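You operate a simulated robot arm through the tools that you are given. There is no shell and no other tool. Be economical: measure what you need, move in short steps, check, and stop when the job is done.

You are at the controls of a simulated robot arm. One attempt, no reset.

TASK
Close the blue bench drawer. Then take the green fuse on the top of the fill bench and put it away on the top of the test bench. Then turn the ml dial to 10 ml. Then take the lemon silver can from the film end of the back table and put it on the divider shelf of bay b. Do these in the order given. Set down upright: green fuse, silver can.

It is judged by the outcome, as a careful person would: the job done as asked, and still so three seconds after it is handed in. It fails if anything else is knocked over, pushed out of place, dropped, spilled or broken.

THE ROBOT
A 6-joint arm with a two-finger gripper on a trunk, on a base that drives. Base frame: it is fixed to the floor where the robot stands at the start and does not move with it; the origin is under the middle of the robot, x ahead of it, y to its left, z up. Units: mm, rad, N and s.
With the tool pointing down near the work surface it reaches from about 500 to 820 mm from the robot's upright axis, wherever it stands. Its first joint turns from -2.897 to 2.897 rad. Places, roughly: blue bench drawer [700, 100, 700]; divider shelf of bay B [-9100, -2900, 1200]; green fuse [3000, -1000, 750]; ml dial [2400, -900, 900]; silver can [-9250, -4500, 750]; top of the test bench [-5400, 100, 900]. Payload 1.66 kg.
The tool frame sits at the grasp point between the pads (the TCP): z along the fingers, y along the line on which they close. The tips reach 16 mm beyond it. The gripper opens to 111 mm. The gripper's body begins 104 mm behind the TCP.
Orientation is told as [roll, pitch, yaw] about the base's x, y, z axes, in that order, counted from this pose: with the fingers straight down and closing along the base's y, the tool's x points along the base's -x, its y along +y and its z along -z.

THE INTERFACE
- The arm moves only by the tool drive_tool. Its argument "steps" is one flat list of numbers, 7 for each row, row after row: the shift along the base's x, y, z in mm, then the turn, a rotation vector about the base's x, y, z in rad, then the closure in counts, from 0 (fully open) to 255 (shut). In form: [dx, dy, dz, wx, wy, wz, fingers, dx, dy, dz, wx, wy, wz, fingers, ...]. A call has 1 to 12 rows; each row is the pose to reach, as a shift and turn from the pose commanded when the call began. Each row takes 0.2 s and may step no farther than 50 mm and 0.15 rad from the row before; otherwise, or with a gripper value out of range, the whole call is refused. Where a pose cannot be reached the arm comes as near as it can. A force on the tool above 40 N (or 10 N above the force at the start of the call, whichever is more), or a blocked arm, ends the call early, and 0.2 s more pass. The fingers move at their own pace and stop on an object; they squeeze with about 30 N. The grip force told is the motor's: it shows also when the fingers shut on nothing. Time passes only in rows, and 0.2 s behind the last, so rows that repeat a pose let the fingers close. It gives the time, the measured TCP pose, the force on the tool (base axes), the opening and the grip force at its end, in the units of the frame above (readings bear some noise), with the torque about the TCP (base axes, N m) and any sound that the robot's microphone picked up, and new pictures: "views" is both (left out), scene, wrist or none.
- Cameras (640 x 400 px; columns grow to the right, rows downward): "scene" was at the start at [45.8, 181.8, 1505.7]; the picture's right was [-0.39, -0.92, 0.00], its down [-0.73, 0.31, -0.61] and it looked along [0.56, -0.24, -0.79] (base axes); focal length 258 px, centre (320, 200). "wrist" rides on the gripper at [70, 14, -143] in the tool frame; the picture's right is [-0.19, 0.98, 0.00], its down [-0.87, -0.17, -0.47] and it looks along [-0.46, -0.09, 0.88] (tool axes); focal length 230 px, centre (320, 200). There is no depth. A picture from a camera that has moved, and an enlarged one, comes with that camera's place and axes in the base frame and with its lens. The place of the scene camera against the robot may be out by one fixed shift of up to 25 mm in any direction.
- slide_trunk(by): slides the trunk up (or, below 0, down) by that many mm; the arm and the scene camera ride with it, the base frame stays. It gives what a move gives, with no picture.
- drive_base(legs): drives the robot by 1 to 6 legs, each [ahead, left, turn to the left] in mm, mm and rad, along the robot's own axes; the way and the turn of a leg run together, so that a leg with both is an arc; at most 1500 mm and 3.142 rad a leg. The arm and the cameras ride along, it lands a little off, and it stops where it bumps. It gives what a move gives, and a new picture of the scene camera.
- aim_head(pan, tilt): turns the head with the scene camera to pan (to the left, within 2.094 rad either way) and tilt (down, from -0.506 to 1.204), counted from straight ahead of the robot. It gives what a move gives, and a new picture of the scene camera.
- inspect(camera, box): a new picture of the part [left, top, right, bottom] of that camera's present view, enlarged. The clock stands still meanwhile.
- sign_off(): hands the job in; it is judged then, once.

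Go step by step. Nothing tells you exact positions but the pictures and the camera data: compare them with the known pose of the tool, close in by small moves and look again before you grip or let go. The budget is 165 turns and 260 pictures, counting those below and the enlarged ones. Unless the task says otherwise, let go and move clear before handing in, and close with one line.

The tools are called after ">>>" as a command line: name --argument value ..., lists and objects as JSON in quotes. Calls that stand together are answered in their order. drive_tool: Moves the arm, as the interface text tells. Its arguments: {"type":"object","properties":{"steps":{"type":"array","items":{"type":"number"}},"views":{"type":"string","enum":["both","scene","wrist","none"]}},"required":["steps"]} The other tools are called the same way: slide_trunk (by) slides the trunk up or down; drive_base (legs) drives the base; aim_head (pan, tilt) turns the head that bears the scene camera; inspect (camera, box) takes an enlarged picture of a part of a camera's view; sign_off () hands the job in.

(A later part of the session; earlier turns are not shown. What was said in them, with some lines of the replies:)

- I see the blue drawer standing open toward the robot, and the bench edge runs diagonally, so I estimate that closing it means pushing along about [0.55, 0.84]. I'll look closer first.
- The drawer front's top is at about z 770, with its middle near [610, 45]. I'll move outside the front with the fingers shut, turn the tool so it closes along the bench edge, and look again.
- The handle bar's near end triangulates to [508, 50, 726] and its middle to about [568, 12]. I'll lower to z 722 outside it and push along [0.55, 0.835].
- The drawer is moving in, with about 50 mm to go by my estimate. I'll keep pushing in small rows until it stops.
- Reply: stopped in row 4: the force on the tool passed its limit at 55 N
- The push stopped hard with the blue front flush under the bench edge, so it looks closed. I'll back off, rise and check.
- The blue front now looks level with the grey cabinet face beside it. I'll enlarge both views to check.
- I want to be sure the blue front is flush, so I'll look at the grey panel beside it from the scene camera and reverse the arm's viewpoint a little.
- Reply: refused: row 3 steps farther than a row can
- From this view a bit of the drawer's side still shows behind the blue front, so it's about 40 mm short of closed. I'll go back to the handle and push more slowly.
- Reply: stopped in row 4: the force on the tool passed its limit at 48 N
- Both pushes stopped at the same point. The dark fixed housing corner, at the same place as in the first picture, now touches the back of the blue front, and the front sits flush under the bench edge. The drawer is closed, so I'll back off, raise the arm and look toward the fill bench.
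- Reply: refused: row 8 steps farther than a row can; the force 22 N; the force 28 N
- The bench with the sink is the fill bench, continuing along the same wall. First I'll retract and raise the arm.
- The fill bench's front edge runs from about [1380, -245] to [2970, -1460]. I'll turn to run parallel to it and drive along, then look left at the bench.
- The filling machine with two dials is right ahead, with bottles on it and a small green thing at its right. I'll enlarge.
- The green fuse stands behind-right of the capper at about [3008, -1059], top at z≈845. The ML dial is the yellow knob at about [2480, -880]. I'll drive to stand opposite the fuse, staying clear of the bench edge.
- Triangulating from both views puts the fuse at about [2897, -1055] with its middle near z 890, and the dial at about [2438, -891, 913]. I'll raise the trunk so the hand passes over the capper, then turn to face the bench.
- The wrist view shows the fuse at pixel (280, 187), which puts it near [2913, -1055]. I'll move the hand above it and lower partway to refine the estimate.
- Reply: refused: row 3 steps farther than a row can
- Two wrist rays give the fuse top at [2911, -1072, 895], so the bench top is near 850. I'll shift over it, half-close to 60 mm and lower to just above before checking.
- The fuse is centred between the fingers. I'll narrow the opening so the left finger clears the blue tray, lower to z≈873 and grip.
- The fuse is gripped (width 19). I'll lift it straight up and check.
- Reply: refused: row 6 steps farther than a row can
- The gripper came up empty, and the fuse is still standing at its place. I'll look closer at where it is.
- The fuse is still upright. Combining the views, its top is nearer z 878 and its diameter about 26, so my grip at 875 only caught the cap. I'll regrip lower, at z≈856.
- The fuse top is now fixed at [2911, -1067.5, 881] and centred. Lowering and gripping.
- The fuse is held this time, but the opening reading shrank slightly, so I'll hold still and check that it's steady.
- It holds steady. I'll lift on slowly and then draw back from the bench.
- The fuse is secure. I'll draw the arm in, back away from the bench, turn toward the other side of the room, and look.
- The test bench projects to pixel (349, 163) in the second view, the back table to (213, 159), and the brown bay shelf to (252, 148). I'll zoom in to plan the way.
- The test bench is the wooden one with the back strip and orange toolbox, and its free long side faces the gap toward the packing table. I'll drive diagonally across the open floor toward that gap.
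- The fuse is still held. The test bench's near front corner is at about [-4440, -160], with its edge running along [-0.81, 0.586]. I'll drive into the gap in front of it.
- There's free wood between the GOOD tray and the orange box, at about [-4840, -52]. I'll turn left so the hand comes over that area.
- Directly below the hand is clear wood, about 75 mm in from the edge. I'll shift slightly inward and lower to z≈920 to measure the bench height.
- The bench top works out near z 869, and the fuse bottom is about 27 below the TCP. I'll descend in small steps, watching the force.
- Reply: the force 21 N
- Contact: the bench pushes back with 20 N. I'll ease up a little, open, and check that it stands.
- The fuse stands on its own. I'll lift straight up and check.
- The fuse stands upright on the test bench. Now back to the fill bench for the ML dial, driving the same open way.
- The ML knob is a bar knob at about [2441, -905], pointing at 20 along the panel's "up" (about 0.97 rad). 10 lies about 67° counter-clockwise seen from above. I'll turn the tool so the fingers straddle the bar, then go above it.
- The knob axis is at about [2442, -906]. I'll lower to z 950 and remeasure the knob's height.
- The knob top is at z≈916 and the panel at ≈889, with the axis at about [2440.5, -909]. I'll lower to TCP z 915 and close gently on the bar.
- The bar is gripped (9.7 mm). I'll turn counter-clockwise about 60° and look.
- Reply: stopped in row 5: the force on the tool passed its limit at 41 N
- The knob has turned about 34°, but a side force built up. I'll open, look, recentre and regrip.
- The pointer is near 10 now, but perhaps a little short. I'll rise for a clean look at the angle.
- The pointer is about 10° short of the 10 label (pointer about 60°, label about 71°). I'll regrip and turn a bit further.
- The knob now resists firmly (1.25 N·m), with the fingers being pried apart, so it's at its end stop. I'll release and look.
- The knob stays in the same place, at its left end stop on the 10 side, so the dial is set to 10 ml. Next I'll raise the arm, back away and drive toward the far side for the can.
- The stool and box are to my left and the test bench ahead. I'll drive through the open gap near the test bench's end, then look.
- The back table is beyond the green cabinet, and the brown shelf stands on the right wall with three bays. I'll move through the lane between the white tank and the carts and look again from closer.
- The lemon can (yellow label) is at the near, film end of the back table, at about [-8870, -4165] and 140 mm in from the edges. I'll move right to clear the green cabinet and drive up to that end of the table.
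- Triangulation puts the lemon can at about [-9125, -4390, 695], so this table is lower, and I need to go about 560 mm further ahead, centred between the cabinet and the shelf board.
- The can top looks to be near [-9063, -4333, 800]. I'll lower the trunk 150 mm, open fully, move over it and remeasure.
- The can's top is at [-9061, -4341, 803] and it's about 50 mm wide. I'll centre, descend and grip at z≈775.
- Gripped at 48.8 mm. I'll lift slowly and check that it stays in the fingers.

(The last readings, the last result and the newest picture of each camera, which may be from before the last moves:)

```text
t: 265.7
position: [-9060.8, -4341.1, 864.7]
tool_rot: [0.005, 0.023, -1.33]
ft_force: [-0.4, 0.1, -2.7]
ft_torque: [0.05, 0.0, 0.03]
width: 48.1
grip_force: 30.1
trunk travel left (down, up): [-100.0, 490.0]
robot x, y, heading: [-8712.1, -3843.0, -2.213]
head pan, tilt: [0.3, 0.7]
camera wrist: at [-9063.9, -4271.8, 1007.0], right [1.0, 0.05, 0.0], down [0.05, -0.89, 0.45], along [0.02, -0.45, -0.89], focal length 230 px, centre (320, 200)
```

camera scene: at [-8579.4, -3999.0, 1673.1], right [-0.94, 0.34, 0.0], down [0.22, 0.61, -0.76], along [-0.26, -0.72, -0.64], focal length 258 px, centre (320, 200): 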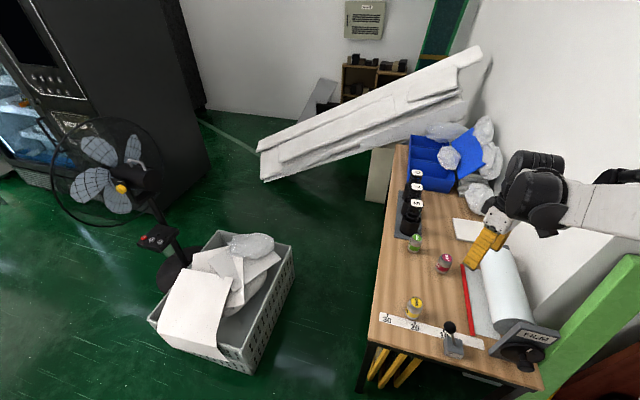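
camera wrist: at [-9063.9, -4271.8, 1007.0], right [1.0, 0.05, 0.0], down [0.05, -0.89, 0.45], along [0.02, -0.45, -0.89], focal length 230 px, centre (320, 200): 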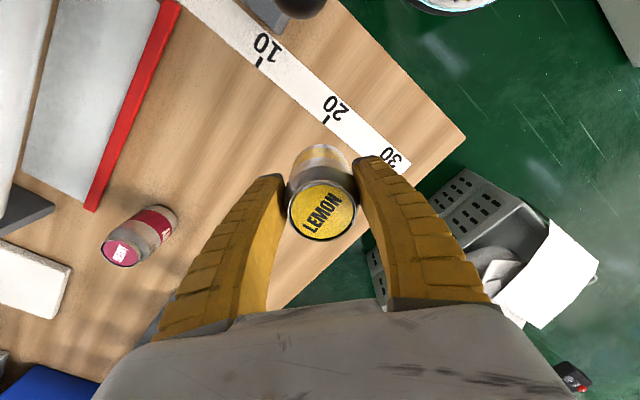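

The can is lifted. The bay shelf has a board above it, so a straight-down hand won't fit in there. I'll set the can back down in a freer spot on the table and regrip it with the tool tilted about 45°.

>>> drive_tool --steps '[9, -13, -20, 0, 0, 0, 255, 18, -26, -45, 0, 0, 0, 255, 27, -39, -70, 0, 0, 0, 255, 27, -39, -86, 0, 0, 0, 255, 27, -39, -91, 0, 0, 0, 255, 27, -39, -94, 0, 0, 0, 255]' --views "wrist"

```text
t: 267.1
position: [-9033.7, -4379.1, 768.7]
tool_rot: [0.005, 0.023, -1.328]
ft_force: [-0.5, 0.1, -1.7]
ft_torque: [0.05, -0.01, -0.03]
width: 48.5
grip_force: 30.3
trunk travel left (down, up): [-100.0, 490.0]
robot x, y, heading: [-8713.4, -3842.6, -2.209]
head pan, tilt: [0.3, 0.7]
camera wrist: at [-9036.3, -4310.4, 912.6], right [1.0, 0.05, 0.0], down [0.05, -0.89, 0.45], along [0.02, -0.45, -0.89], focal length 230 px, centre (320, 200)
```

wrist: 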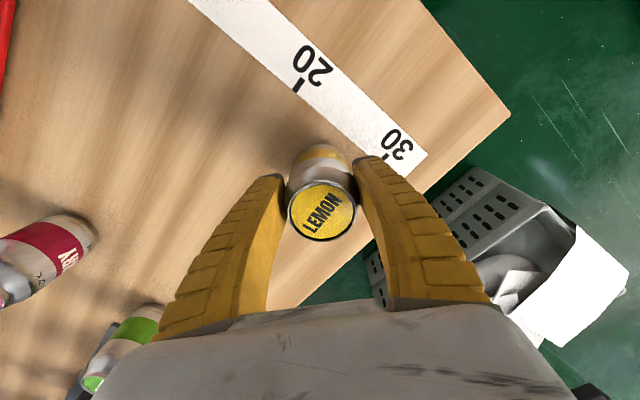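

>>> drive_tool --steps '[0, 0, -1.5, 0, 0, 0, 255, 0, 0, -3, 0, 0, 0, 255]' --views "none"

```text
t: 267.7
position: [-9032.6, -4379.7, 767.0]
tool_rot: [0.001, 0.019, -1.328]
ft_force: [-3.4, -5.5, 21.8]
ft_torque: [-0.21, 0.07, -0.02]
width: 51.6
grip_force: 30.2
trunk travel left (down, up): [-100.0, 490.0]
robot x, y, heading: [-8709.0, -3839.5, -2.212]
head pan, tilt: [0.3, 0.7]
```

Contact. I'll ease, release and rise.

>>> drive_tool --steps '[0, 0, 1.5, 0, 0, 0, 255, 0, 0, 1.5, 0, 0, 0, 180, 0, 0, 1.5, 0, 0, 0, 60, 0, 0, 1.5, 0, 0, 0, 30, 0, 0, 30, 0, 0, 0, 30, 0, 0, 75, 0, 0, 0, 30, 0, 0, 120, 0, 0, 0, 30, 0, 0, 165, 0, 0, 0, 30]'

```text
t: 269.5
position: [-9032.9, -4378.7, 932.2]
tool_rot: [0.002, 0.023, -1.326]
ft_force: [0.3, -0.2, -0.2]
ft_torque: [0.05, -0.03, -0.03]
width: 98.6
grip_force: 0.4
trunk travel left (down, up): [-100.0, 490.0]
robot x, y, heading: [-8711.1, -3839.0, -2.212]
head pan, tilt: [0.3, 0.7]
camera scene: at [-8578.5, -3997.8, 1523.2], right [-0.94, 0.34, 0.0], down [0.22, 0.61, -0.77], along [-0.26, -0.72, -0.64], focal length 258 px, centre (320, 200)
camera wrist: at [-9036.0, -4310.6, 1075.7], right [1.0, 0.05, 0.0], down [0.05, -0.89, 0.45], along [0.02, -0.45, -0.89], focal length 230 px, centre (320, 200)
```

scene: 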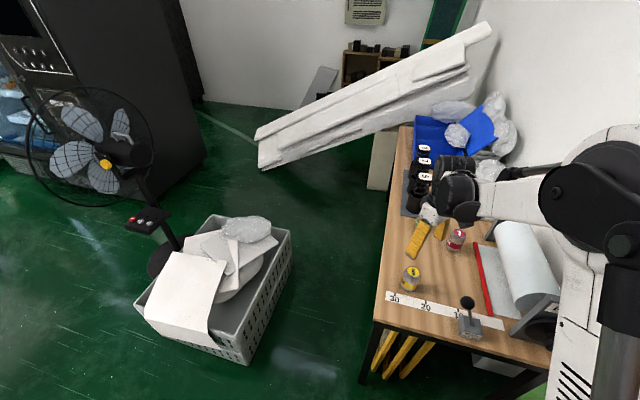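
wrist: 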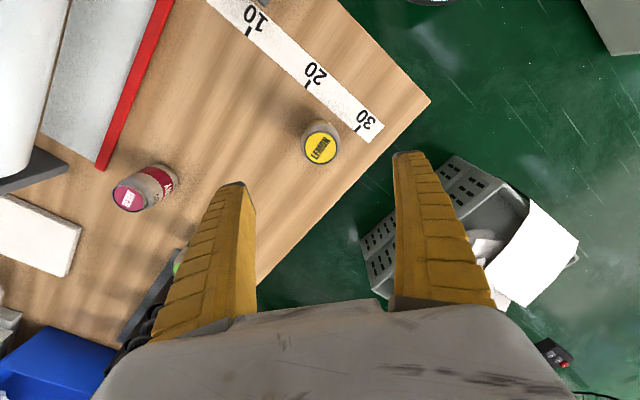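

The can stands well. Before regripping, I'll look at bay B from here.

>>> aim_head --pan -1.9 --tilt 0.35

>>> inspect --camera "scene" --box '[100, 100, 540, 400]'

```text
t: 271.6
position: [-9032.9, -4378.3, 930.6]
tool_rot: [0.005, 0.024, -1.328]
ft_force: [0.3, 0.2, 0.5]
ft_torque: [0.0, 0.0, -0.02]
width: 98.5
grip_force: 0.7
trunk travel left (down, up): [-100.0, 490.0]
robot x, y, heading: [-8710.7, -3842.5, -2.215]
head pan, tilt: [-1.901, 0.351]
camera scene: at [-8602.7, -3841.2, 1554.5], right [0.83, 0.56, 0.0], down [0.19, -0.28, -0.94], along [-0.53, 0.78, -0.34], focal length 258 px, centre (320, 200)
```

scene: 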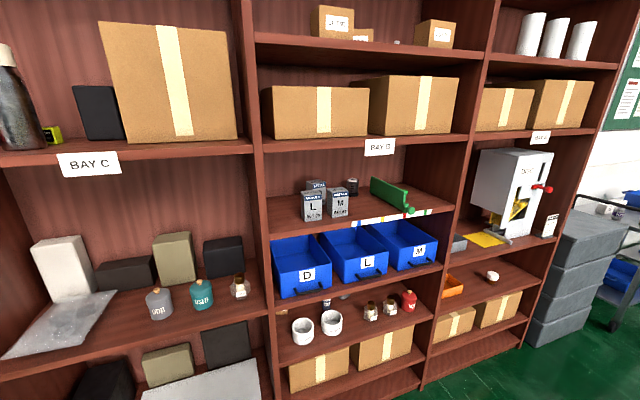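

```text
1.33 times, centred on (320, 250) of scene
camera zoom: at [-8602.7, -3841.2, 1554.5], right [0.83, 0.56, 0.0], down [0.19, -0.28, -0.94], along [-0.53, 0.78, -0.34], focal length 345 px, centre (320, 133)
```

zoom: 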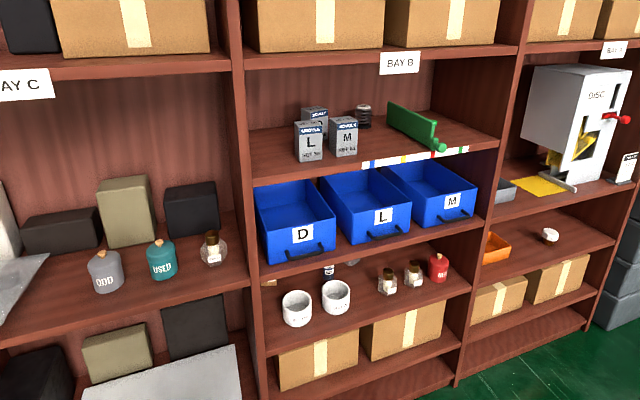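

>>> inspect --camera "scene" --box '[255, 130, 465, 240]'

```text
3.05 times, centred on (360, 185) of scene
camera zoom: at [-8602.7, -3841.2, 1554.5], right [0.83, 0.56, 0.0], down [0.19, -0.28, -0.94], along [-0.53, 0.78, -0.34], focal length 788 px, centre (198, 246)
```

zoom: 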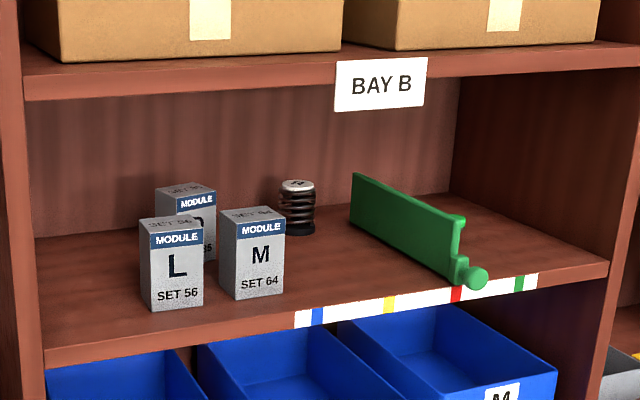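

The green divider is on the shelf under the BAY B label. Free space is between module M and the divider, at about [-8965, -2935] with the surface at z≈1155. Now I'll turn the tool to face radially, then tilt it 45° and get behind the can.

>>> drive_tool --steps '[0, 0, 0, 0, 0, -0.131, 30, 0, 0, 0, 0, 0, -0.262, 30, 0, 0, 0, 0, 0, -0.393, 30, 0, 0, 0, 0, 0, -0.524, 30, 0, 0, 0, 0, 0, -0.655, 30, 0, 0, 0, 0, 0, -0.785, 30]' --views "none"

>>> drive_tool --steps '[8, 13, 0, -0.112, 0.067, 0, 30, 16, 26, 0, -0.225, 0.135, 0, 30, 24, 39, 0, -0.337, 0.202, 0, 30, 32, 53, 0, -0.449, 0.27, 0, 30, 40, 66, -20, -0.562, 0.337, 0, 30, 47, 79, -40, -0.674, 0.404, 0, 30]' --views "wrist"

>>> aim_head --pan 0.3 --tilt 0.75

```text
t: 273.0
position: [-9033.2, -4379.2, 930.1]
tool_rot: [0.004, 0.024, -2.115]
ft_force: [-0.7, -0.1, 0.0]
ft_torque: [-0.01, 0.01, -0.02]
width: 98.7
grip_force: 0.6
trunk travel left (down, up): [-100.0, 490.0]
robot x, y, heading: [-8710.2, -3843.1, -2.214]
head pan, tilt: [-1.901, 0.351]
```

```text
t: 274.4
position: [-8994.0, -4312.0, 920.6]
tool_rot: [0.005, -0.76, -2.113]
ft_force: [0.6, 0.1, -0.7]
ft_torque: [0.03, -0.02, -0.04]
width: 99.0
grip_force: 0.3
out of reach, approached as far as the arm can: row 6
trunk travel left (down, up): [-100.0, 490.0]
robot x, y, heading: [-8715.1, -3844.8, -2.216]
head pan, tilt: [-1.901, 0.351]
camera wrist: at [-8905.7, -4190.0, 974.4], right [0.77, -0.62, 0.14], down [-0.3, -0.17, 0.94], along [-0.56, -0.77, -0.32], focal length 230 px, centre (320, 200)
```

wrist: 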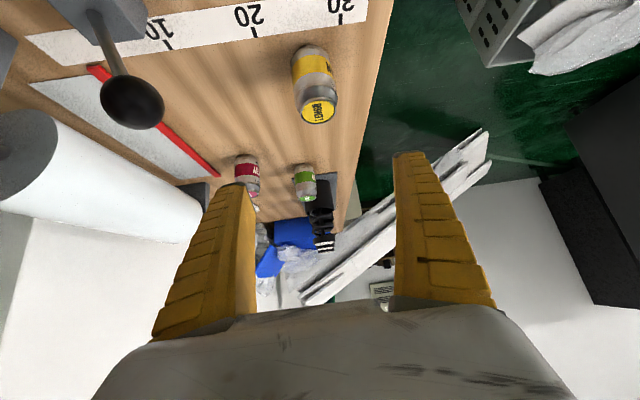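

```text
t: 276.4
position: [-8992.8, -4312.4, 919.0]
tool_rot: [0.007, -0.76, -2.114]
ft_force: [-0.2, 0.8, 0.2]
ft_torque: [-0.01, -0.02, 0.02]
width: 98.6
grip_force: 0.0
trunk travel left (down, up): [-100.0, 490.0]
robot x, y, heading: [-8709.0, -3846.5, -2.212]
head pan, tilt: [0.3, 0.75]
camera scene: at [-8578.1, -3996.1, 1518.9], right [-0.94, 0.34, 0.0], down [0.23, 0.64, -0.73], along [-0.25, -0.69, -0.68], focal length 258 px, centre (320, 200)
```

scene: 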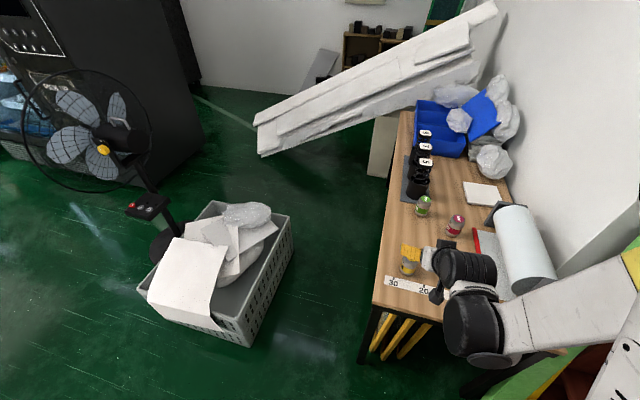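

The tilted pose is too close to the robot's axis to go lower, so I'll back the base off 130 mm and then approach.

>>> drive_base --legs '[[-130, 0, 0]]'

>>> drive_tool --steps '[0, 0, 0, 0, 0, 0, 30]' --views "wrist"

```text
t: 277.7
position: [-8917.4, -4208.6, 921.0]
tool_rot: [0.006, -0.76, -2.115]
ft_force: [0.8, 0.0, 0.5]
ft_torque: [0.0, 0.02, -0.02]
width: 98.8
grip_force: 0.2
trunk travel left (down, up): [-100.0, 490.0]
robot x, y, heading: [-8633.2, -3734.9, -2.214]
head pan, tilt: [0.3, 0.75]
camera scene: at [-8500.4, -3892.4, 1519.0], right [-0.94, 0.34, 0.0], down [0.23, 0.64, -0.73], along [-0.25, -0.69, -0.68], focal length 258 px, centre (320, 200)
```

scene: 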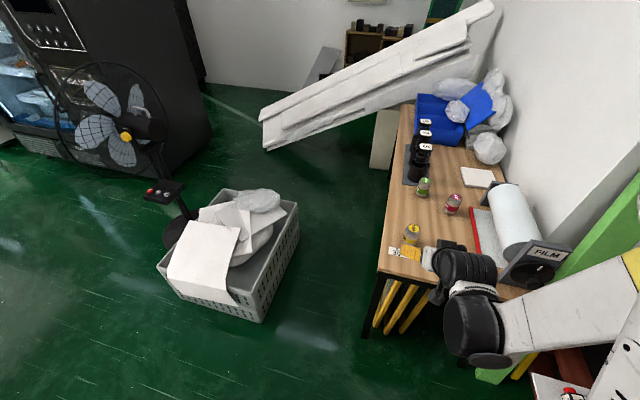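

```text
t: 278.1
position: [-8918.3, -4209.2, 920.0]
tool_rot: [0.005, -0.762, -2.118]
ft_force: [0.3, 0.1, -0.6]
ft_torque: [0.02, -0.02, -0.03]
width: 98.7
grip_force: 0.2
trunk travel left (down, up): [-100.0, 490.0]
robot x, y, heading: [-8633.8, -3736.7, -2.216]
head pan, tilt: [0.3, 0.75]
camera wrist: at [-8829.0, -4087.2, 974.3], right [0.77, -0.62, 0.14], down [-0.3, -0.17, 0.94], along [-0.56, -0.76, -0.32], focal length 230 px, centre (320, 200)
```

wrist: 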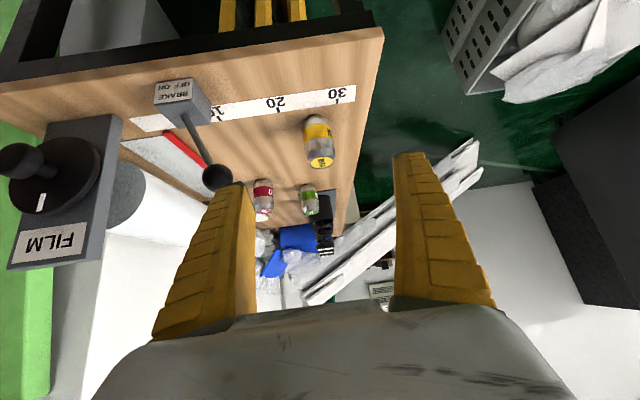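

I'm lined up behind the can, with the brake lever well to the left of the hand. I'll move to the pre-grasp point and remeasure.

>>> drive_tool --steps '[-20, -28, -21, 0, 0, 0, 30, -41, -57, -42, 0, 0, 0, 30, -61, -85, -63, 0, 0, 0, 30]' --views "wrist"

>>> inspect --camera "wrist" --box '[240, 80, 400, 240]'

```text
t: 278.9
position: [-8978.4, -4295.8, 855.3]
tool_rot: [0.008, -0.761, -2.116]
ft_force: [-1.1, 0.0, 0.6]
ft_torque: [0.01, 0.03, 0.02]
width: 98.7
grip_force: 0.2
trunk travel left (down, up): [-100.0, 490.0]
robot x, y, heading: [-8634.4, -3739.8, -2.217]
head pan, tilt: [0.3, 0.75]
camera wrist: at [-8890.2, -4172.1, 910.3], right [0.77, -0.62, 0.14], down [-0.3, -0.17, 0.94], along [-0.56, -0.76, -0.32], focal length 230 px, centre (320, 200)
```

wrist: 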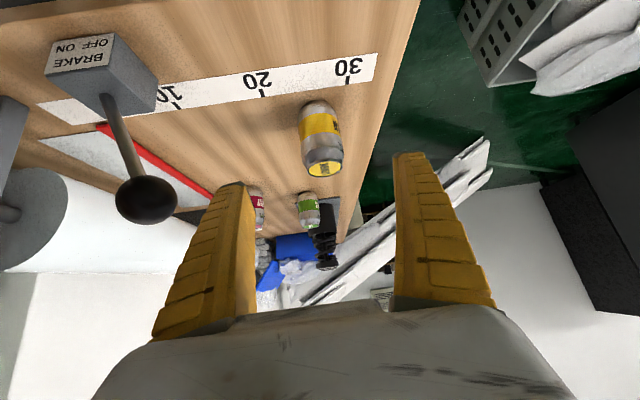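

```text
2.50 times, centred on (320, 160) of wrist
camera zoom: at [-8890.2, -4172.1, 910.3], right [0.77, -0.62, 0.14], down [-0.3, -0.17, 0.94], along [-0.56, -0.76, -0.32], focal length 575 px, centre (320, 300)
```

zoom: 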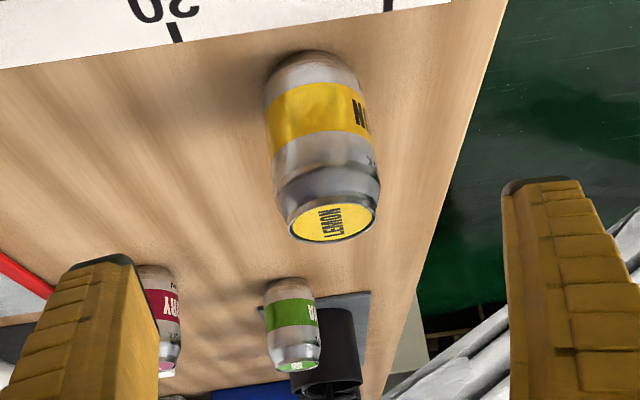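

The can centre works out at [-9018, -4365, 759], with the table near z 720. I'll advance so the fingers straddle it at z 768.

>>> drive_tool --steps '[-13, -23, -29, 0, 0, 0, 30, -27, -46, -58, 0, 0, 0, 30, -40, -69, -87, 0, 0, 0, 30]' --views "wrist"

```text
t: 279.7
position: [-9018.7, -4362.7, 769.1]
tool_rot: [0.006, -0.762, -2.115]
ft_force: [-0.2, 0.1, 0.1]
ft_torque: [0.01, -0.03, -0.01]
width: 98.4
grip_force: 0.9
trunk travel left (down, up): [-100.0, 490.0]
robot x, y, heading: [-8633.2, -3738.6, -2.213]
head pan, tilt: [0.3, 0.75]
camera wrist: at [-8930.8, -4242.5, 824.5], right [0.77, -0.62, 0.13], down [-0.3, -0.17, 0.94], along [-0.56, -0.76, -0.32], focal length 230 px, centre (320, 200)
```

wrist: 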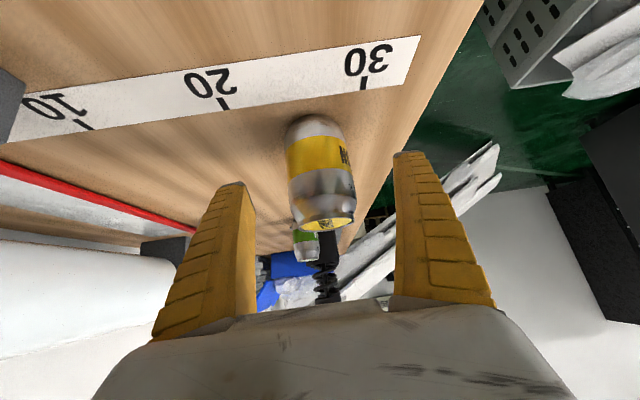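

>>> drive_tool --steps '[-5, -9, -3, 0, 0, 0, 60, -5, -9, -3, 0, 0, 0, 140, -5, -9, -3, 0, 0, 0, 255, -5, -9, -3, 0, 0, 0, 255, -5, -9, -3, 0, 0, 0, 255]' --views "wrist"

```text
t: 280.9
position: [-9024.2, -4373.2, 768.2]
tool_rot: [0.007, -0.764, -2.116]
ft_force: [2.1, 2.7, 9.7]
ft_torque: [0.17, -0.14, -0.01]
width: 46.7
grip_force: 30.2
trunk travel left (down, up): [-100.0, 490.0]
robot x, y, heading: [-8631.6, -3737.9, -2.212]
head pan, tilt: [0.3, 0.75]
camera wrist: at [-8934.9, -4250.2, 822.1], right [0.77, -0.62, 0.14], down [-0.3, -0.17, 0.94], along [-0.56, -0.76, -0.32], focal length 230 px, centre (320, 200)
```

wrist: 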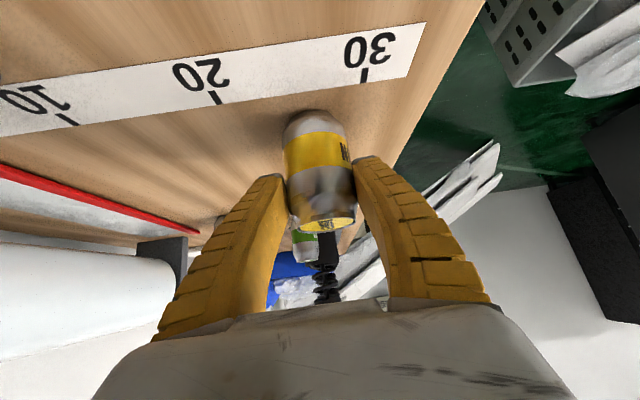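

Gripped with the tilted tool. Lifting slowly.

>>> drive_tool --steps '[0, 0, 8, 0, 0, 0, 255, 0, 0, 18, 0, 0, 0, 255, 0, 0, 35, 0, 0, 0, 255, 0, 0, 60, 0, 0, 0, 255, 0, 0, 90, 0, 0, 0, 255]' --views "wrist"

```text
t: 282.1
position: [-9022.9, -4372.1, 856.2]
tool_rot: [0.006, -0.761, -2.117]
ft_force: [-0.1, 0.2, -1.4]
ft_torque: [0.03, -0.03, 0.03]
width: 45.2
grip_force: 30.2
trunk travel left (down, up): [-100.0, 490.0]
robot x, y, heading: [-8633.7, -3738.3, -2.219]
head pan, tilt: [0.3, 0.75]
camera wrist: at [-8934.8, -4250.5, 911.3], right [0.77, -0.62, 0.14], down [-0.3, -0.17, 0.94], along [-0.56, -0.76, -0.32], focal length 230 px, centre (320, 200)
```

wrist: 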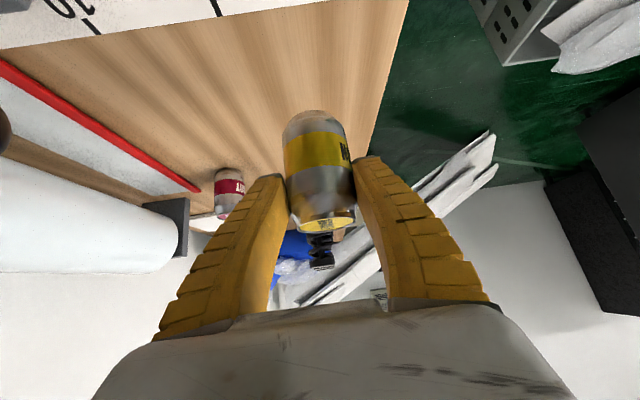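

The can is held. I'll raise the trunk to shelf height and draw the arm in.

>>> slide_trunk --by 400

>>> drive_tool --steps '[14, 23, 0, 0, 0, 0, 255, 28, 46, 0, 0, 0, 0, 255, 42, 69, 0, 0, 0, 0, 255, 56, 91, 0, 0, 0, 0, 255, 70, 114, 0, 0, 0, 0, 255]' --views "wrist"

```text
t: 285.9
position: [-9023.6, -4372.6, 1256.5]
tool_rot: [0.006, -0.76, -2.114]
ft_force: [0.3, 1.1, -1.1]
ft_torque: [0.03, 0.0, -0.01]
width: 45.0
grip_force: 29.9
trunk travel left (down, up): [-500.0, 90.0]
robot x, y, heading: [-8636.1, -3733.4, -2.216]
head pan, tilt: [0.3, 0.75]
```

```text
t: 287.1
position: [-8958.7, -4267.8, 1270.3]
tool_rot: [0.005, -0.759, -2.114]
ft_force: [-0.3, -0.2, -1.7]
ft_torque: [-0.04, -0.02, 0.01]
width: 45.2
grip_force: 29.9
out of reach, approached as far as the arm can: row 5
trunk travel left (down, up): [-500.0, 90.0]
robot x, y, heading: [-8633.3, -3740.5, -2.218]
head pan, tilt: [0.3, 0.75]
camera wrist: at [-8871.0, -4145.5, 1326.2], right [0.77, -0.62, 0.13], down [-0.3, -0.17, 0.94], along [-0.56, -0.76, -0.32], focal length 230 px, centre (320, 200)
```

wrist: 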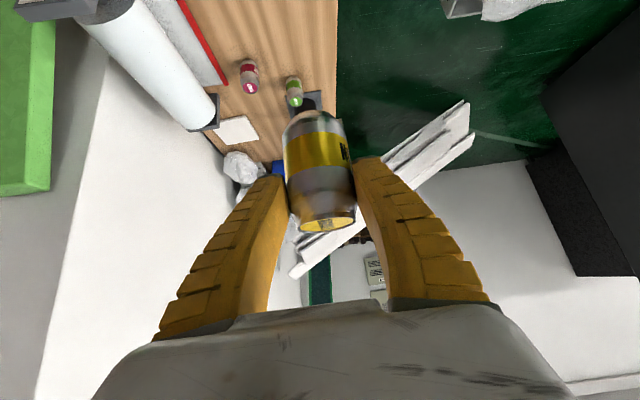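

>>> drive_base --legs '[[-1250, 0, 0], [0, 150, 0], [0, 0, -1.58]]'

>>> aim_head --pan 0.5 --tilt 0.6

```text
t: 298.3
position: [-8280.8, -2489.1, 1270.8]
tool_rot: [0.005, -0.759, 2.574]
ft_force: [-0.7, -0.3, -1.3]
ft_torque: [-0.04, -0.06, 0.02]
width: 45.0
grip_force: 30.0
trunk travel left (down, up): [-500.0, 90.0]
robot x, y, heading: [-7756.5, -2828.4, 2.473]
head pan, tilt: [0.3, 0.75]
camera scene: at [-7938.6, -2938.5, 1918.9], right [0.36, 0.93, 0.0], down [0.64, -0.24, -0.73], along [-0.68, 0.26, -0.68], focal length 258 px, centre (320, 200)
```

scene: 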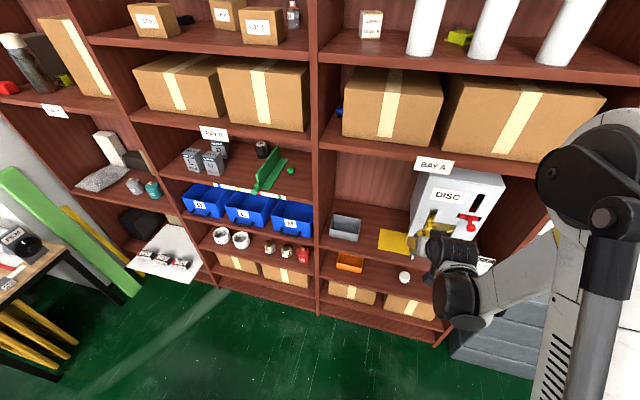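

```text
t: 299.0
position: [-8278.8, -2490.0, 1269.2]
tool_rot: [0.006, -0.758, 2.575]
ft_force: [0.0, 0.2, -1.9]
ft_torque: [-0.04, -0.05, 0.01]
width: 44.7
grip_force: 30.1
trunk travel left (down, up): [-500.0, 90.0]
robot x, y, heading: [-7757.4, -2829.2, 2.473]
head pan, tilt: [0.499, 0.6]
camera scene: at [-7948.4, -2953.4, 1931.7], right [0.17, 0.99, 0.0], down [0.56, -0.09, -0.82], along [-0.81, 0.14, -0.57], focal length 258 px, centre (320, 200)
```

scene: 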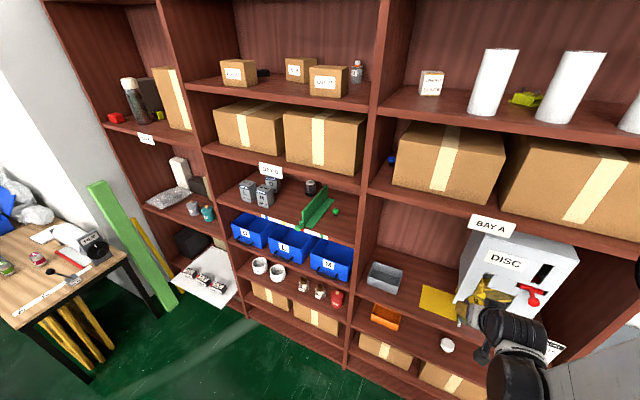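

>>> inspect --camera "scene" --box '[205, 150, 365, 270]'

```text
3.33 times, centred on (285, 210) of scene
camera zoom: at [-7948.4, -2953.4, 1931.7], right [0.17, 0.99, 0.0], down [0.56, -0.09, -0.82], along [-0.81, 0.14, -0.57], focal length 861 px, centre (437, 167)
```

zoom: 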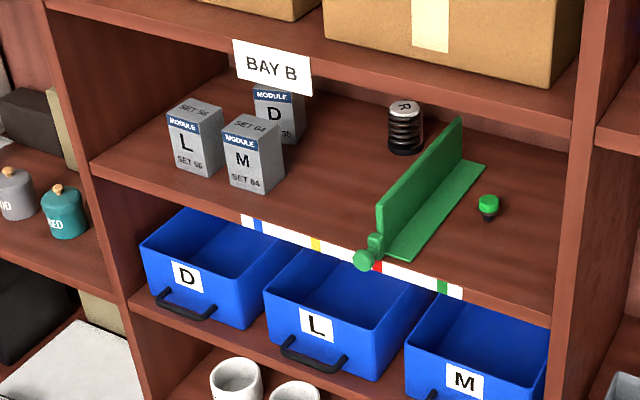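

The target spot is between module M and the divider, at about [-8978, -2942], with the shelf front at e≈-5287. I'll edge forward a little so I pass clear of the green cabinet behind me, then slide left along the shelf.

>>> drive_base --legs '[[130, 0, 0], [0, 400, 0]]'

>>> aim_head --pan 0.2 --tilt 0.75

```text
t: 302.4
position: [-8631.4, -2722.7, 1269.4]
tool_rot: [0.006, -0.759, 2.575]
ft_force: [0.0, -0.7, -1.0]
ft_torque: [0.0, -0.05, -0.03]
width: 44.8
grip_force: 29.9
trunk travel left (down, up): [-500.0, 90.0]
robot x, y, heading: [-8108.1, -3062.1, 2.475]
head pan, tilt: [0.499, 0.6]
camera scene: at [-8300.1, -3188.6, 1931.7], right [0.17, 0.99, 0.0], down [0.56, -0.09, -0.82], along [-0.81, 0.14, -0.57], focal length 258 px, centre (320, 200)
```

scene: 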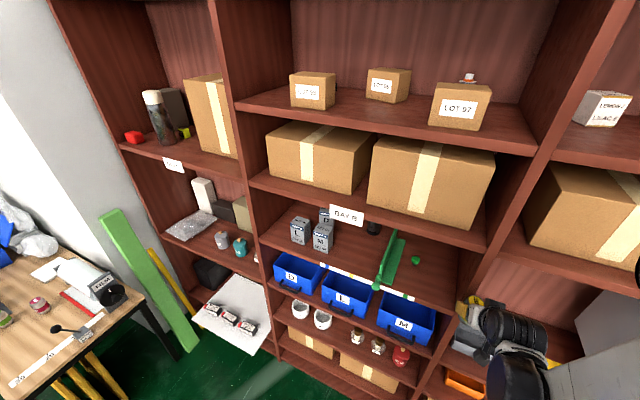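

```text
t: 303.2
position: [-8631.4, -2723.4, 1270.9]
tool_rot: [0.006, -0.76, 2.572]
ft_force: [0.8, 0.8, -1.7]
ft_torque: [-0.03, -0.05, -0.01]
width: 44.5
grip_force: 30.2
trunk travel left (down, up): [-500.0, 90.0]
robot x, y, heading: [-8108.8, -3062.3, 2.476]
head pan, tilt: [0.201, 0.75]
camera scene: at [-8286.3, -3165.4, 1918.9], right [0.45, 0.89, 0.0], down [0.61, -0.31, -0.73], along [-0.65, 0.33, -0.68], focal length 258 px, centre (320, 200)
```

scene: 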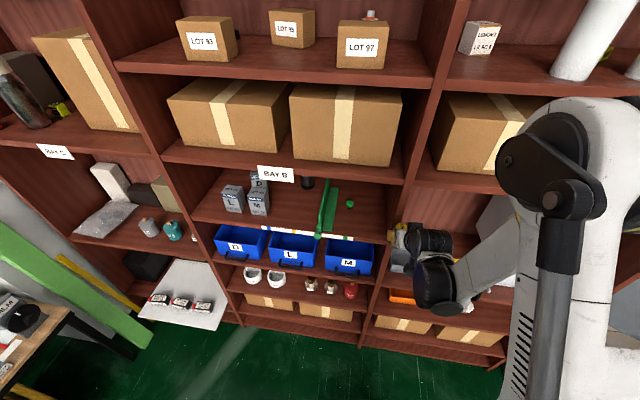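

>>> drive_base --legs '[[0, 380, 0]]'

>>> drive_tool --steps '[0, 0, 0, 0, 0, 0, 255]' --views "wrist"

>>> aim_head --pan 0.5 --tilt 0.85

```text
t: 305.6
position: [-8866.8, -3022.2, 1270.7]
tool_rot: [0.006, -0.76, 2.576]
ft_force: [0.3, -0.1, -1.9]
ft_torque: [0.01, -0.04, -0.04]
width: 44.6
grip_force: 30.1
trunk travel left (down, up): [-500.0, 90.0]
robot x, y, heading: [-8341.0, -3356.6, 2.47]
head pan, tilt: [0.201, 0.75]
camera scene: at [-8521.3, -3464.1, 1918.8], right [0.45, 0.89, 0.0], down [0.61, -0.31, -0.73], along [-0.65, 0.33, -0.68], focal length 258 px, centre (320, 200)
```

scene: 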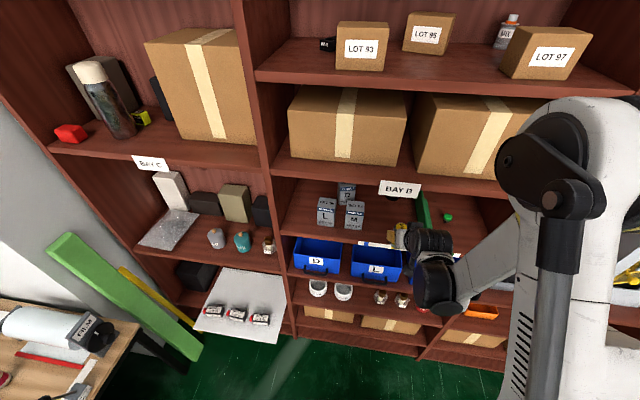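

```text
t: 306.0
position: [-8865.5, -3020.2, 1270.4]
tool_rot: [0.005, -0.758, 2.574]
ft_force: [-1.1, -0.4, -2.1]
ft_torque: [-0.02, -0.03, 0.0]
width: 44.6
grip_force: 29.9
trunk travel left (down, up): [-500.0, 90.0]
robot x, y, heading: [-8340.7, -3359.4, 2.479]
head pan, tilt: [0.201, 0.75]
camera wrist: at [-8746.1, -3111.1, 1325.7], right [-0.64, -0.76, 0.14], down [-0.17, 0.31, 0.94], along [-0.75, 0.58, -0.32], focal length 230 px, centre (320, 200)
```

wrist: 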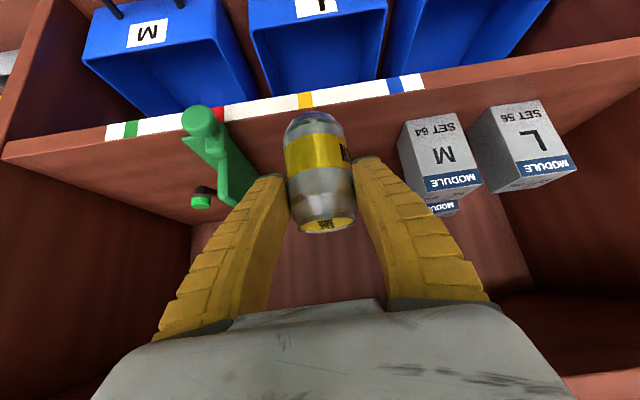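

```text
t: 306.8
position: [-8865.1, -3021.5, 1271.1]
tool_rot: [0.006, -0.758, 2.573]
ft_force: [0.3, -0.5, -1.6]
ft_torque: [-0.01, -0.03, -0.02]
width: 44.5
grip_force: 29.7
trunk travel left (down, up): [-500.0, 90.0]
robot x, y, heading: [-8345.3, -3359.0, 2.473]
head pan, tilt: [0.499, 0.85]
camera scene: at [-8523.8, -3487.4, 1910.9], right [0.17, 0.99, 0.0], down [0.74, -0.13, -0.66], along [-0.65, 0.11, -0.75], focal length 258 px, centre (320, 200)
```

scene: 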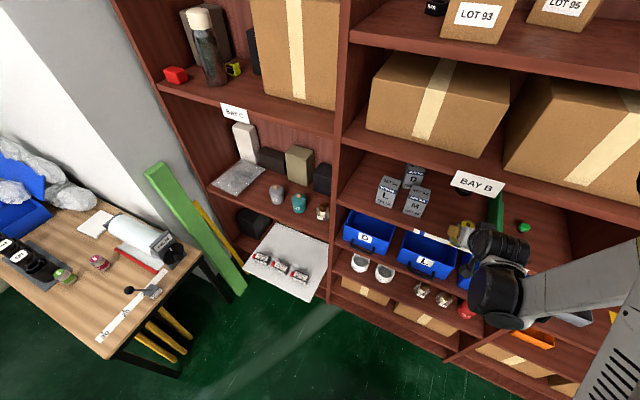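

The can hangs in front of the free gap between the divider and module M. I'll lower a little and move straight in.

>>> drive_tool --steps '[0, 0, -18, 0, 0, 0, 255, 0, 0, -36, 0, 0, 0, 255, -17, 13, -36, 0, 0, 0, 255, -35, 27, -36, 0, 0, 0, 255, -52, 40, -36, 0, 0, 0, 255]' --views "both"

```text
t: 308.0
position: [-8917.4, -2980.9, 1234.8]
tool_rot: [0.008, -0.757, 2.574]
ft_force: [-0.4, -0.4, -1.4]
ft_torque: [-0.01, -0.04, 0.0]
width: 44.3
grip_force: 29.5
out of reach, approached as far as the arm can: row 1, 2, 3
trunk travel left (down, up): [-500.0, 90.0]
robot x, y, heading: [-8344.2, -3357.1, 2.47]
head pan, tilt: [0.499, 0.85]
camera scene: at [-8524.7, -3487.1, 1910.8], right [0.17, 0.99, 0.0], down [0.74, -0.13, -0.66], along [-0.65, 0.11, -0.75], focal length 258 px, centre (320, 200)
camera wrist: at [-8799.0, -3070.5, 1289.7], right [-0.64, -0.76, 0.13], down [-0.17, 0.31, 0.94], along [-0.75, 0.58, -0.32], focal length 230 px, centre (320, 200)
```

scene: 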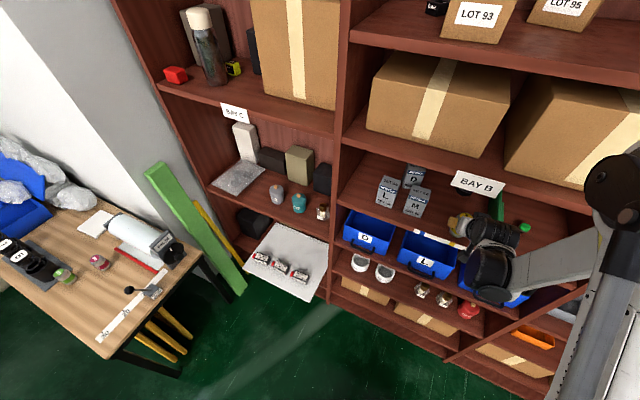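
wrist: 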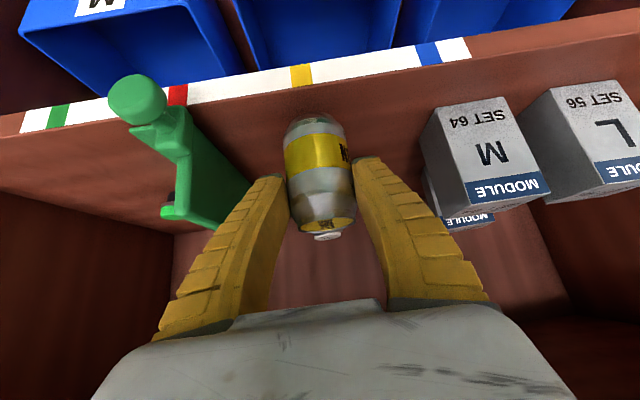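

>>> drive_tool --steps '[-17, 13, -3, 0, 0, 0, 255, -35, 27, -6, 0, 0, 0, 255, -52, 40, -10, 0, 0, 0, 255, -52, 40, -20, 0, 0, 0, 255]' --views "wrist"

```text
t: 309.0
position: [-8968.5, -2941.3, 1216.0]
tool_rot: [0.006, -0.763, 2.575]
ft_force: [-3.1, 2.6, 20.3]
ft_torque: [0.16, 0.26, -0.01]
width: 45.2
grip_force: 30.1
trunk travel left (down, up): [-500.0, 90.0]
robot x, y, heading: [-8340.6, -3360.7, 2.475]
head pan, tilt: [0.499, 0.85]
camera wrist: at [-8849.1, -3031.9, 1271.2], right [-0.64, -0.76, 0.14], down [-0.16, 0.3, 0.94], along [-0.75, 0.58, -0.32], focal length 230 px, centre (320, 200)
```

wrist: 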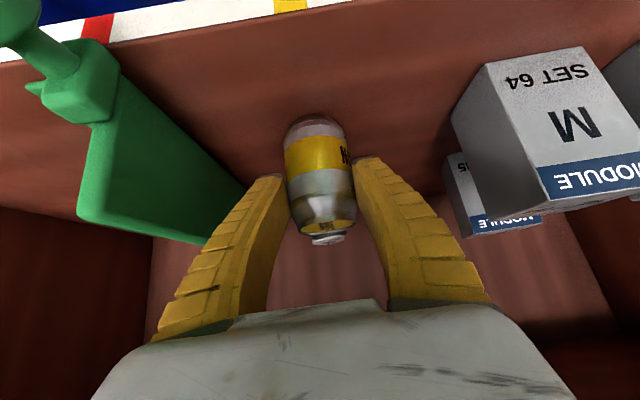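

The shelf pushes up with 20 N, so the can is down. I'll ease off, open, and check.

>>> drive_tool --steps '[0, 0, 1.5, 0, 0, 0, 255, 0, 0, 1.5, 0, 0, 0, 180, 0, 0, 1.5, 0, 0, 0, 110, 0, 0, 1.5, 0, 0, 0, 95, 0, 0, 1.5, 0, 0, 0, 95]' --views "wrist"

```text
t: 310.2
position: [-8969.5, -2941.4, 1217.0]
tool_rot: [0.005, -0.758, 2.575]
ft_force: [-0.5, -0.9, 0.5]
ft_torque: [-0.01, 0.01, 0.03]
width: 71.2
grip_force: 1.0
trunk travel left (down, up): [-500.0, 90.0]
robot x, y, heading: [-8338.7, -3361.0, 2.48]
head pan, tilt: [0.499, 0.85]
camera wrist: at [-8850.1, -3031.4, 1271.0], right [-0.64, -0.76, 0.13], down [-0.17, 0.31, 0.94], along [-0.75, 0.58, -0.32], focal length 230 px, centre (320, 200)
```

wrist: 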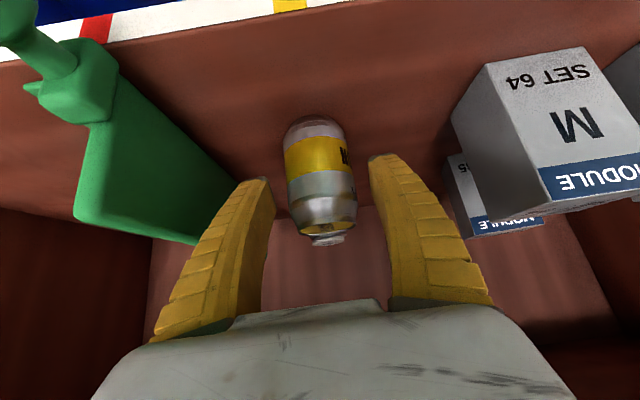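

The can stands free. I'll back out straight and slightly up.

>>> drive_tool --steps '[16, -12, 4, 0, 0, 0, 95, 34, -26, 8, 0, 0, 0, 95, 56, -43, 12, 0, 0, 0, 95, 80, -61, 14, 0, 0, 0, 95, 104, -80, 16, 0, 0, 0, 95]' --views "wrist"

>>> drive_base --legs '[[-70, 0, 0]]'

>>> aim_head --pan 0.15 --tilt 0.8

```text
t: 311.4
position: [-8879.6, -3011.2, 1253.1]
tool_rot: [0.003, -0.755, 2.573]
ft_force: [-0.2, -0.5, 0.3]
ft_torque: [0.02, 0.0, -0.02]
width: 71.2
grip_force: 1.0
out of reach, approached as far as the arm can: row 4, 5
trunk travel left (down, up): [-500.0, 90.0]
robot x, y, heading: [-8338.7, -3358.5, 2.474]
head pan, tilt: [0.499, 0.85]
camera wrist: at [-8761.2, -3101.1, 1308.0], right [-0.64, -0.76, 0.13], down [-0.17, 0.31, 0.94], along [-0.75, 0.58, -0.32], focal length 230 px, centre (320, 200)
```

wrist: 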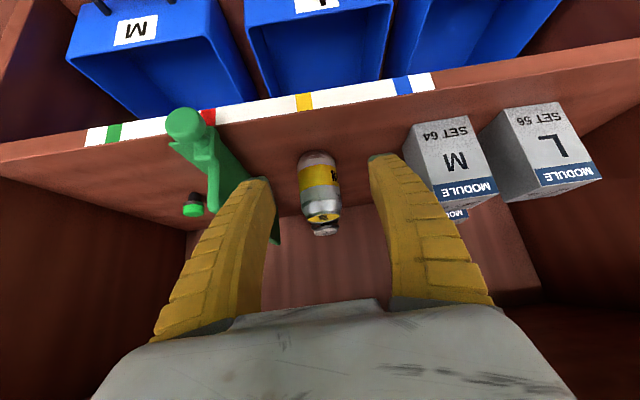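

```text
t: 312.4
position: [-8825.3, -3055.0, 1253.9]
tool_rot: [0.006, -0.755, 2.575]
ft_force: [0.6, 0.5, 1.2]
ft_torque: [0.02, -0.01, 0.01]
width: 71.0
grip_force: 1.2
trunk travel left (down, up): [-500.0, 90.0]
robot x, y, heading: [-8286.9, -3401.2, 2.474]
head pan, tilt: [0.499, 0.85]
camera scene: at [-8466.6, -3532.7, 1910.9], right [0.17, 0.99, 0.0], down [0.74, -0.12, -0.66], along [-0.65, 0.11, -0.75], focal length 258 px, centre (320, 200)
```

scene: 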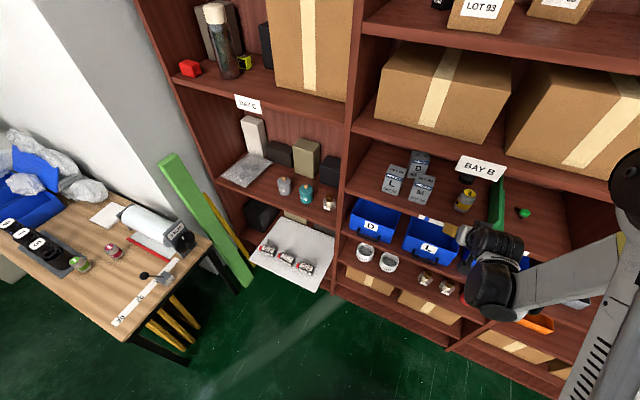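

```text
t: 313.3
position: [-8825.3, -3055.3, 1251.9]
tool_rot: [0.005, -0.756, 2.574]
ft_force: [-0.3, -0.2, 0.1]
ft_torque: [0.0, -0.02, 0.01]
width: 71.6
grip_force: 0.9
trunk travel left (down, up): [-500.0, 90.0]
robot x, y, heading: [-8289.0, -3404.1, 2.478]
head pan, tilt: [0.15, 0.799]
camera scene: at [-8461.5, -3504.6, 1914.9], right [0.49, 0.87, 0.0], down [0.62, -0.35, -0.7], along [-0.61, 0.34, -0.72], focal length 258 px, centre (320, 200)
```

scene: 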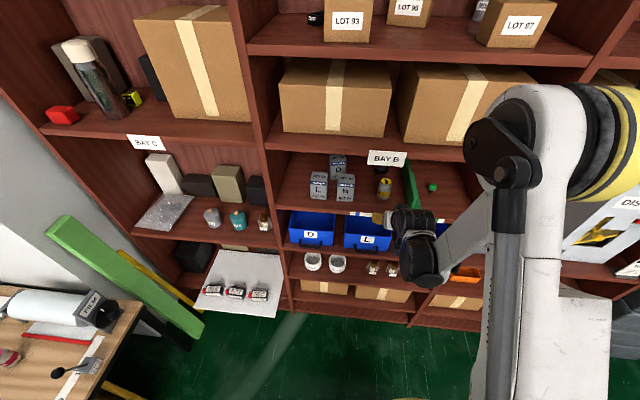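

>>> inspect --camera "scene" --box '[290, 140, 460, 250]'

>>> inspect --camera "wrist" --box '[200, 80, 440, 280]'

```text
3.64 times, centred on (375, 195) of scene
camera zoom: at [-8461.5, -3504.6, 1914.9], right [0.49, 0.87, 0.0], down [0.62, -0.35, -0.7], along [-0.61, 0.34, -0.72], focal length 940 px, centre (120, 218)
```

zoom: 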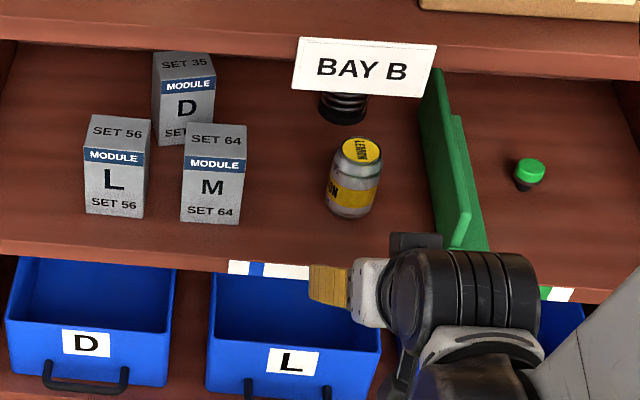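

```text
2.00 times, centred on (320, 180) of wrist
camera zoom: at [-8706.9, -3143.6, 1307.3], right [-0.64, -0.76, 0.13], down [-0.17, 0.31, 0.94], along [-0.75, 0.58, -0.32], focal length 460 px, centre (320, 240)
```

zoom: 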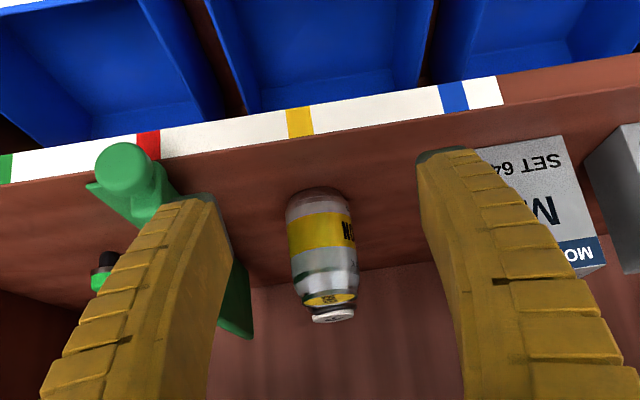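

The lemon can stands upright on bay B's divider shelf, the hand is clear, and the neighbouring items haven't been moved. The other three parts were checked as I finished them, so I'm handing in.

>>> sign_off

```text
The job is handed in.
```

I closed the blue drawer, stood the green fuse upright on the test bench, turned the ml dial to 10 ml, and stood the lemon can upright on bay B's divider shelf, in that order, and handed the job in.
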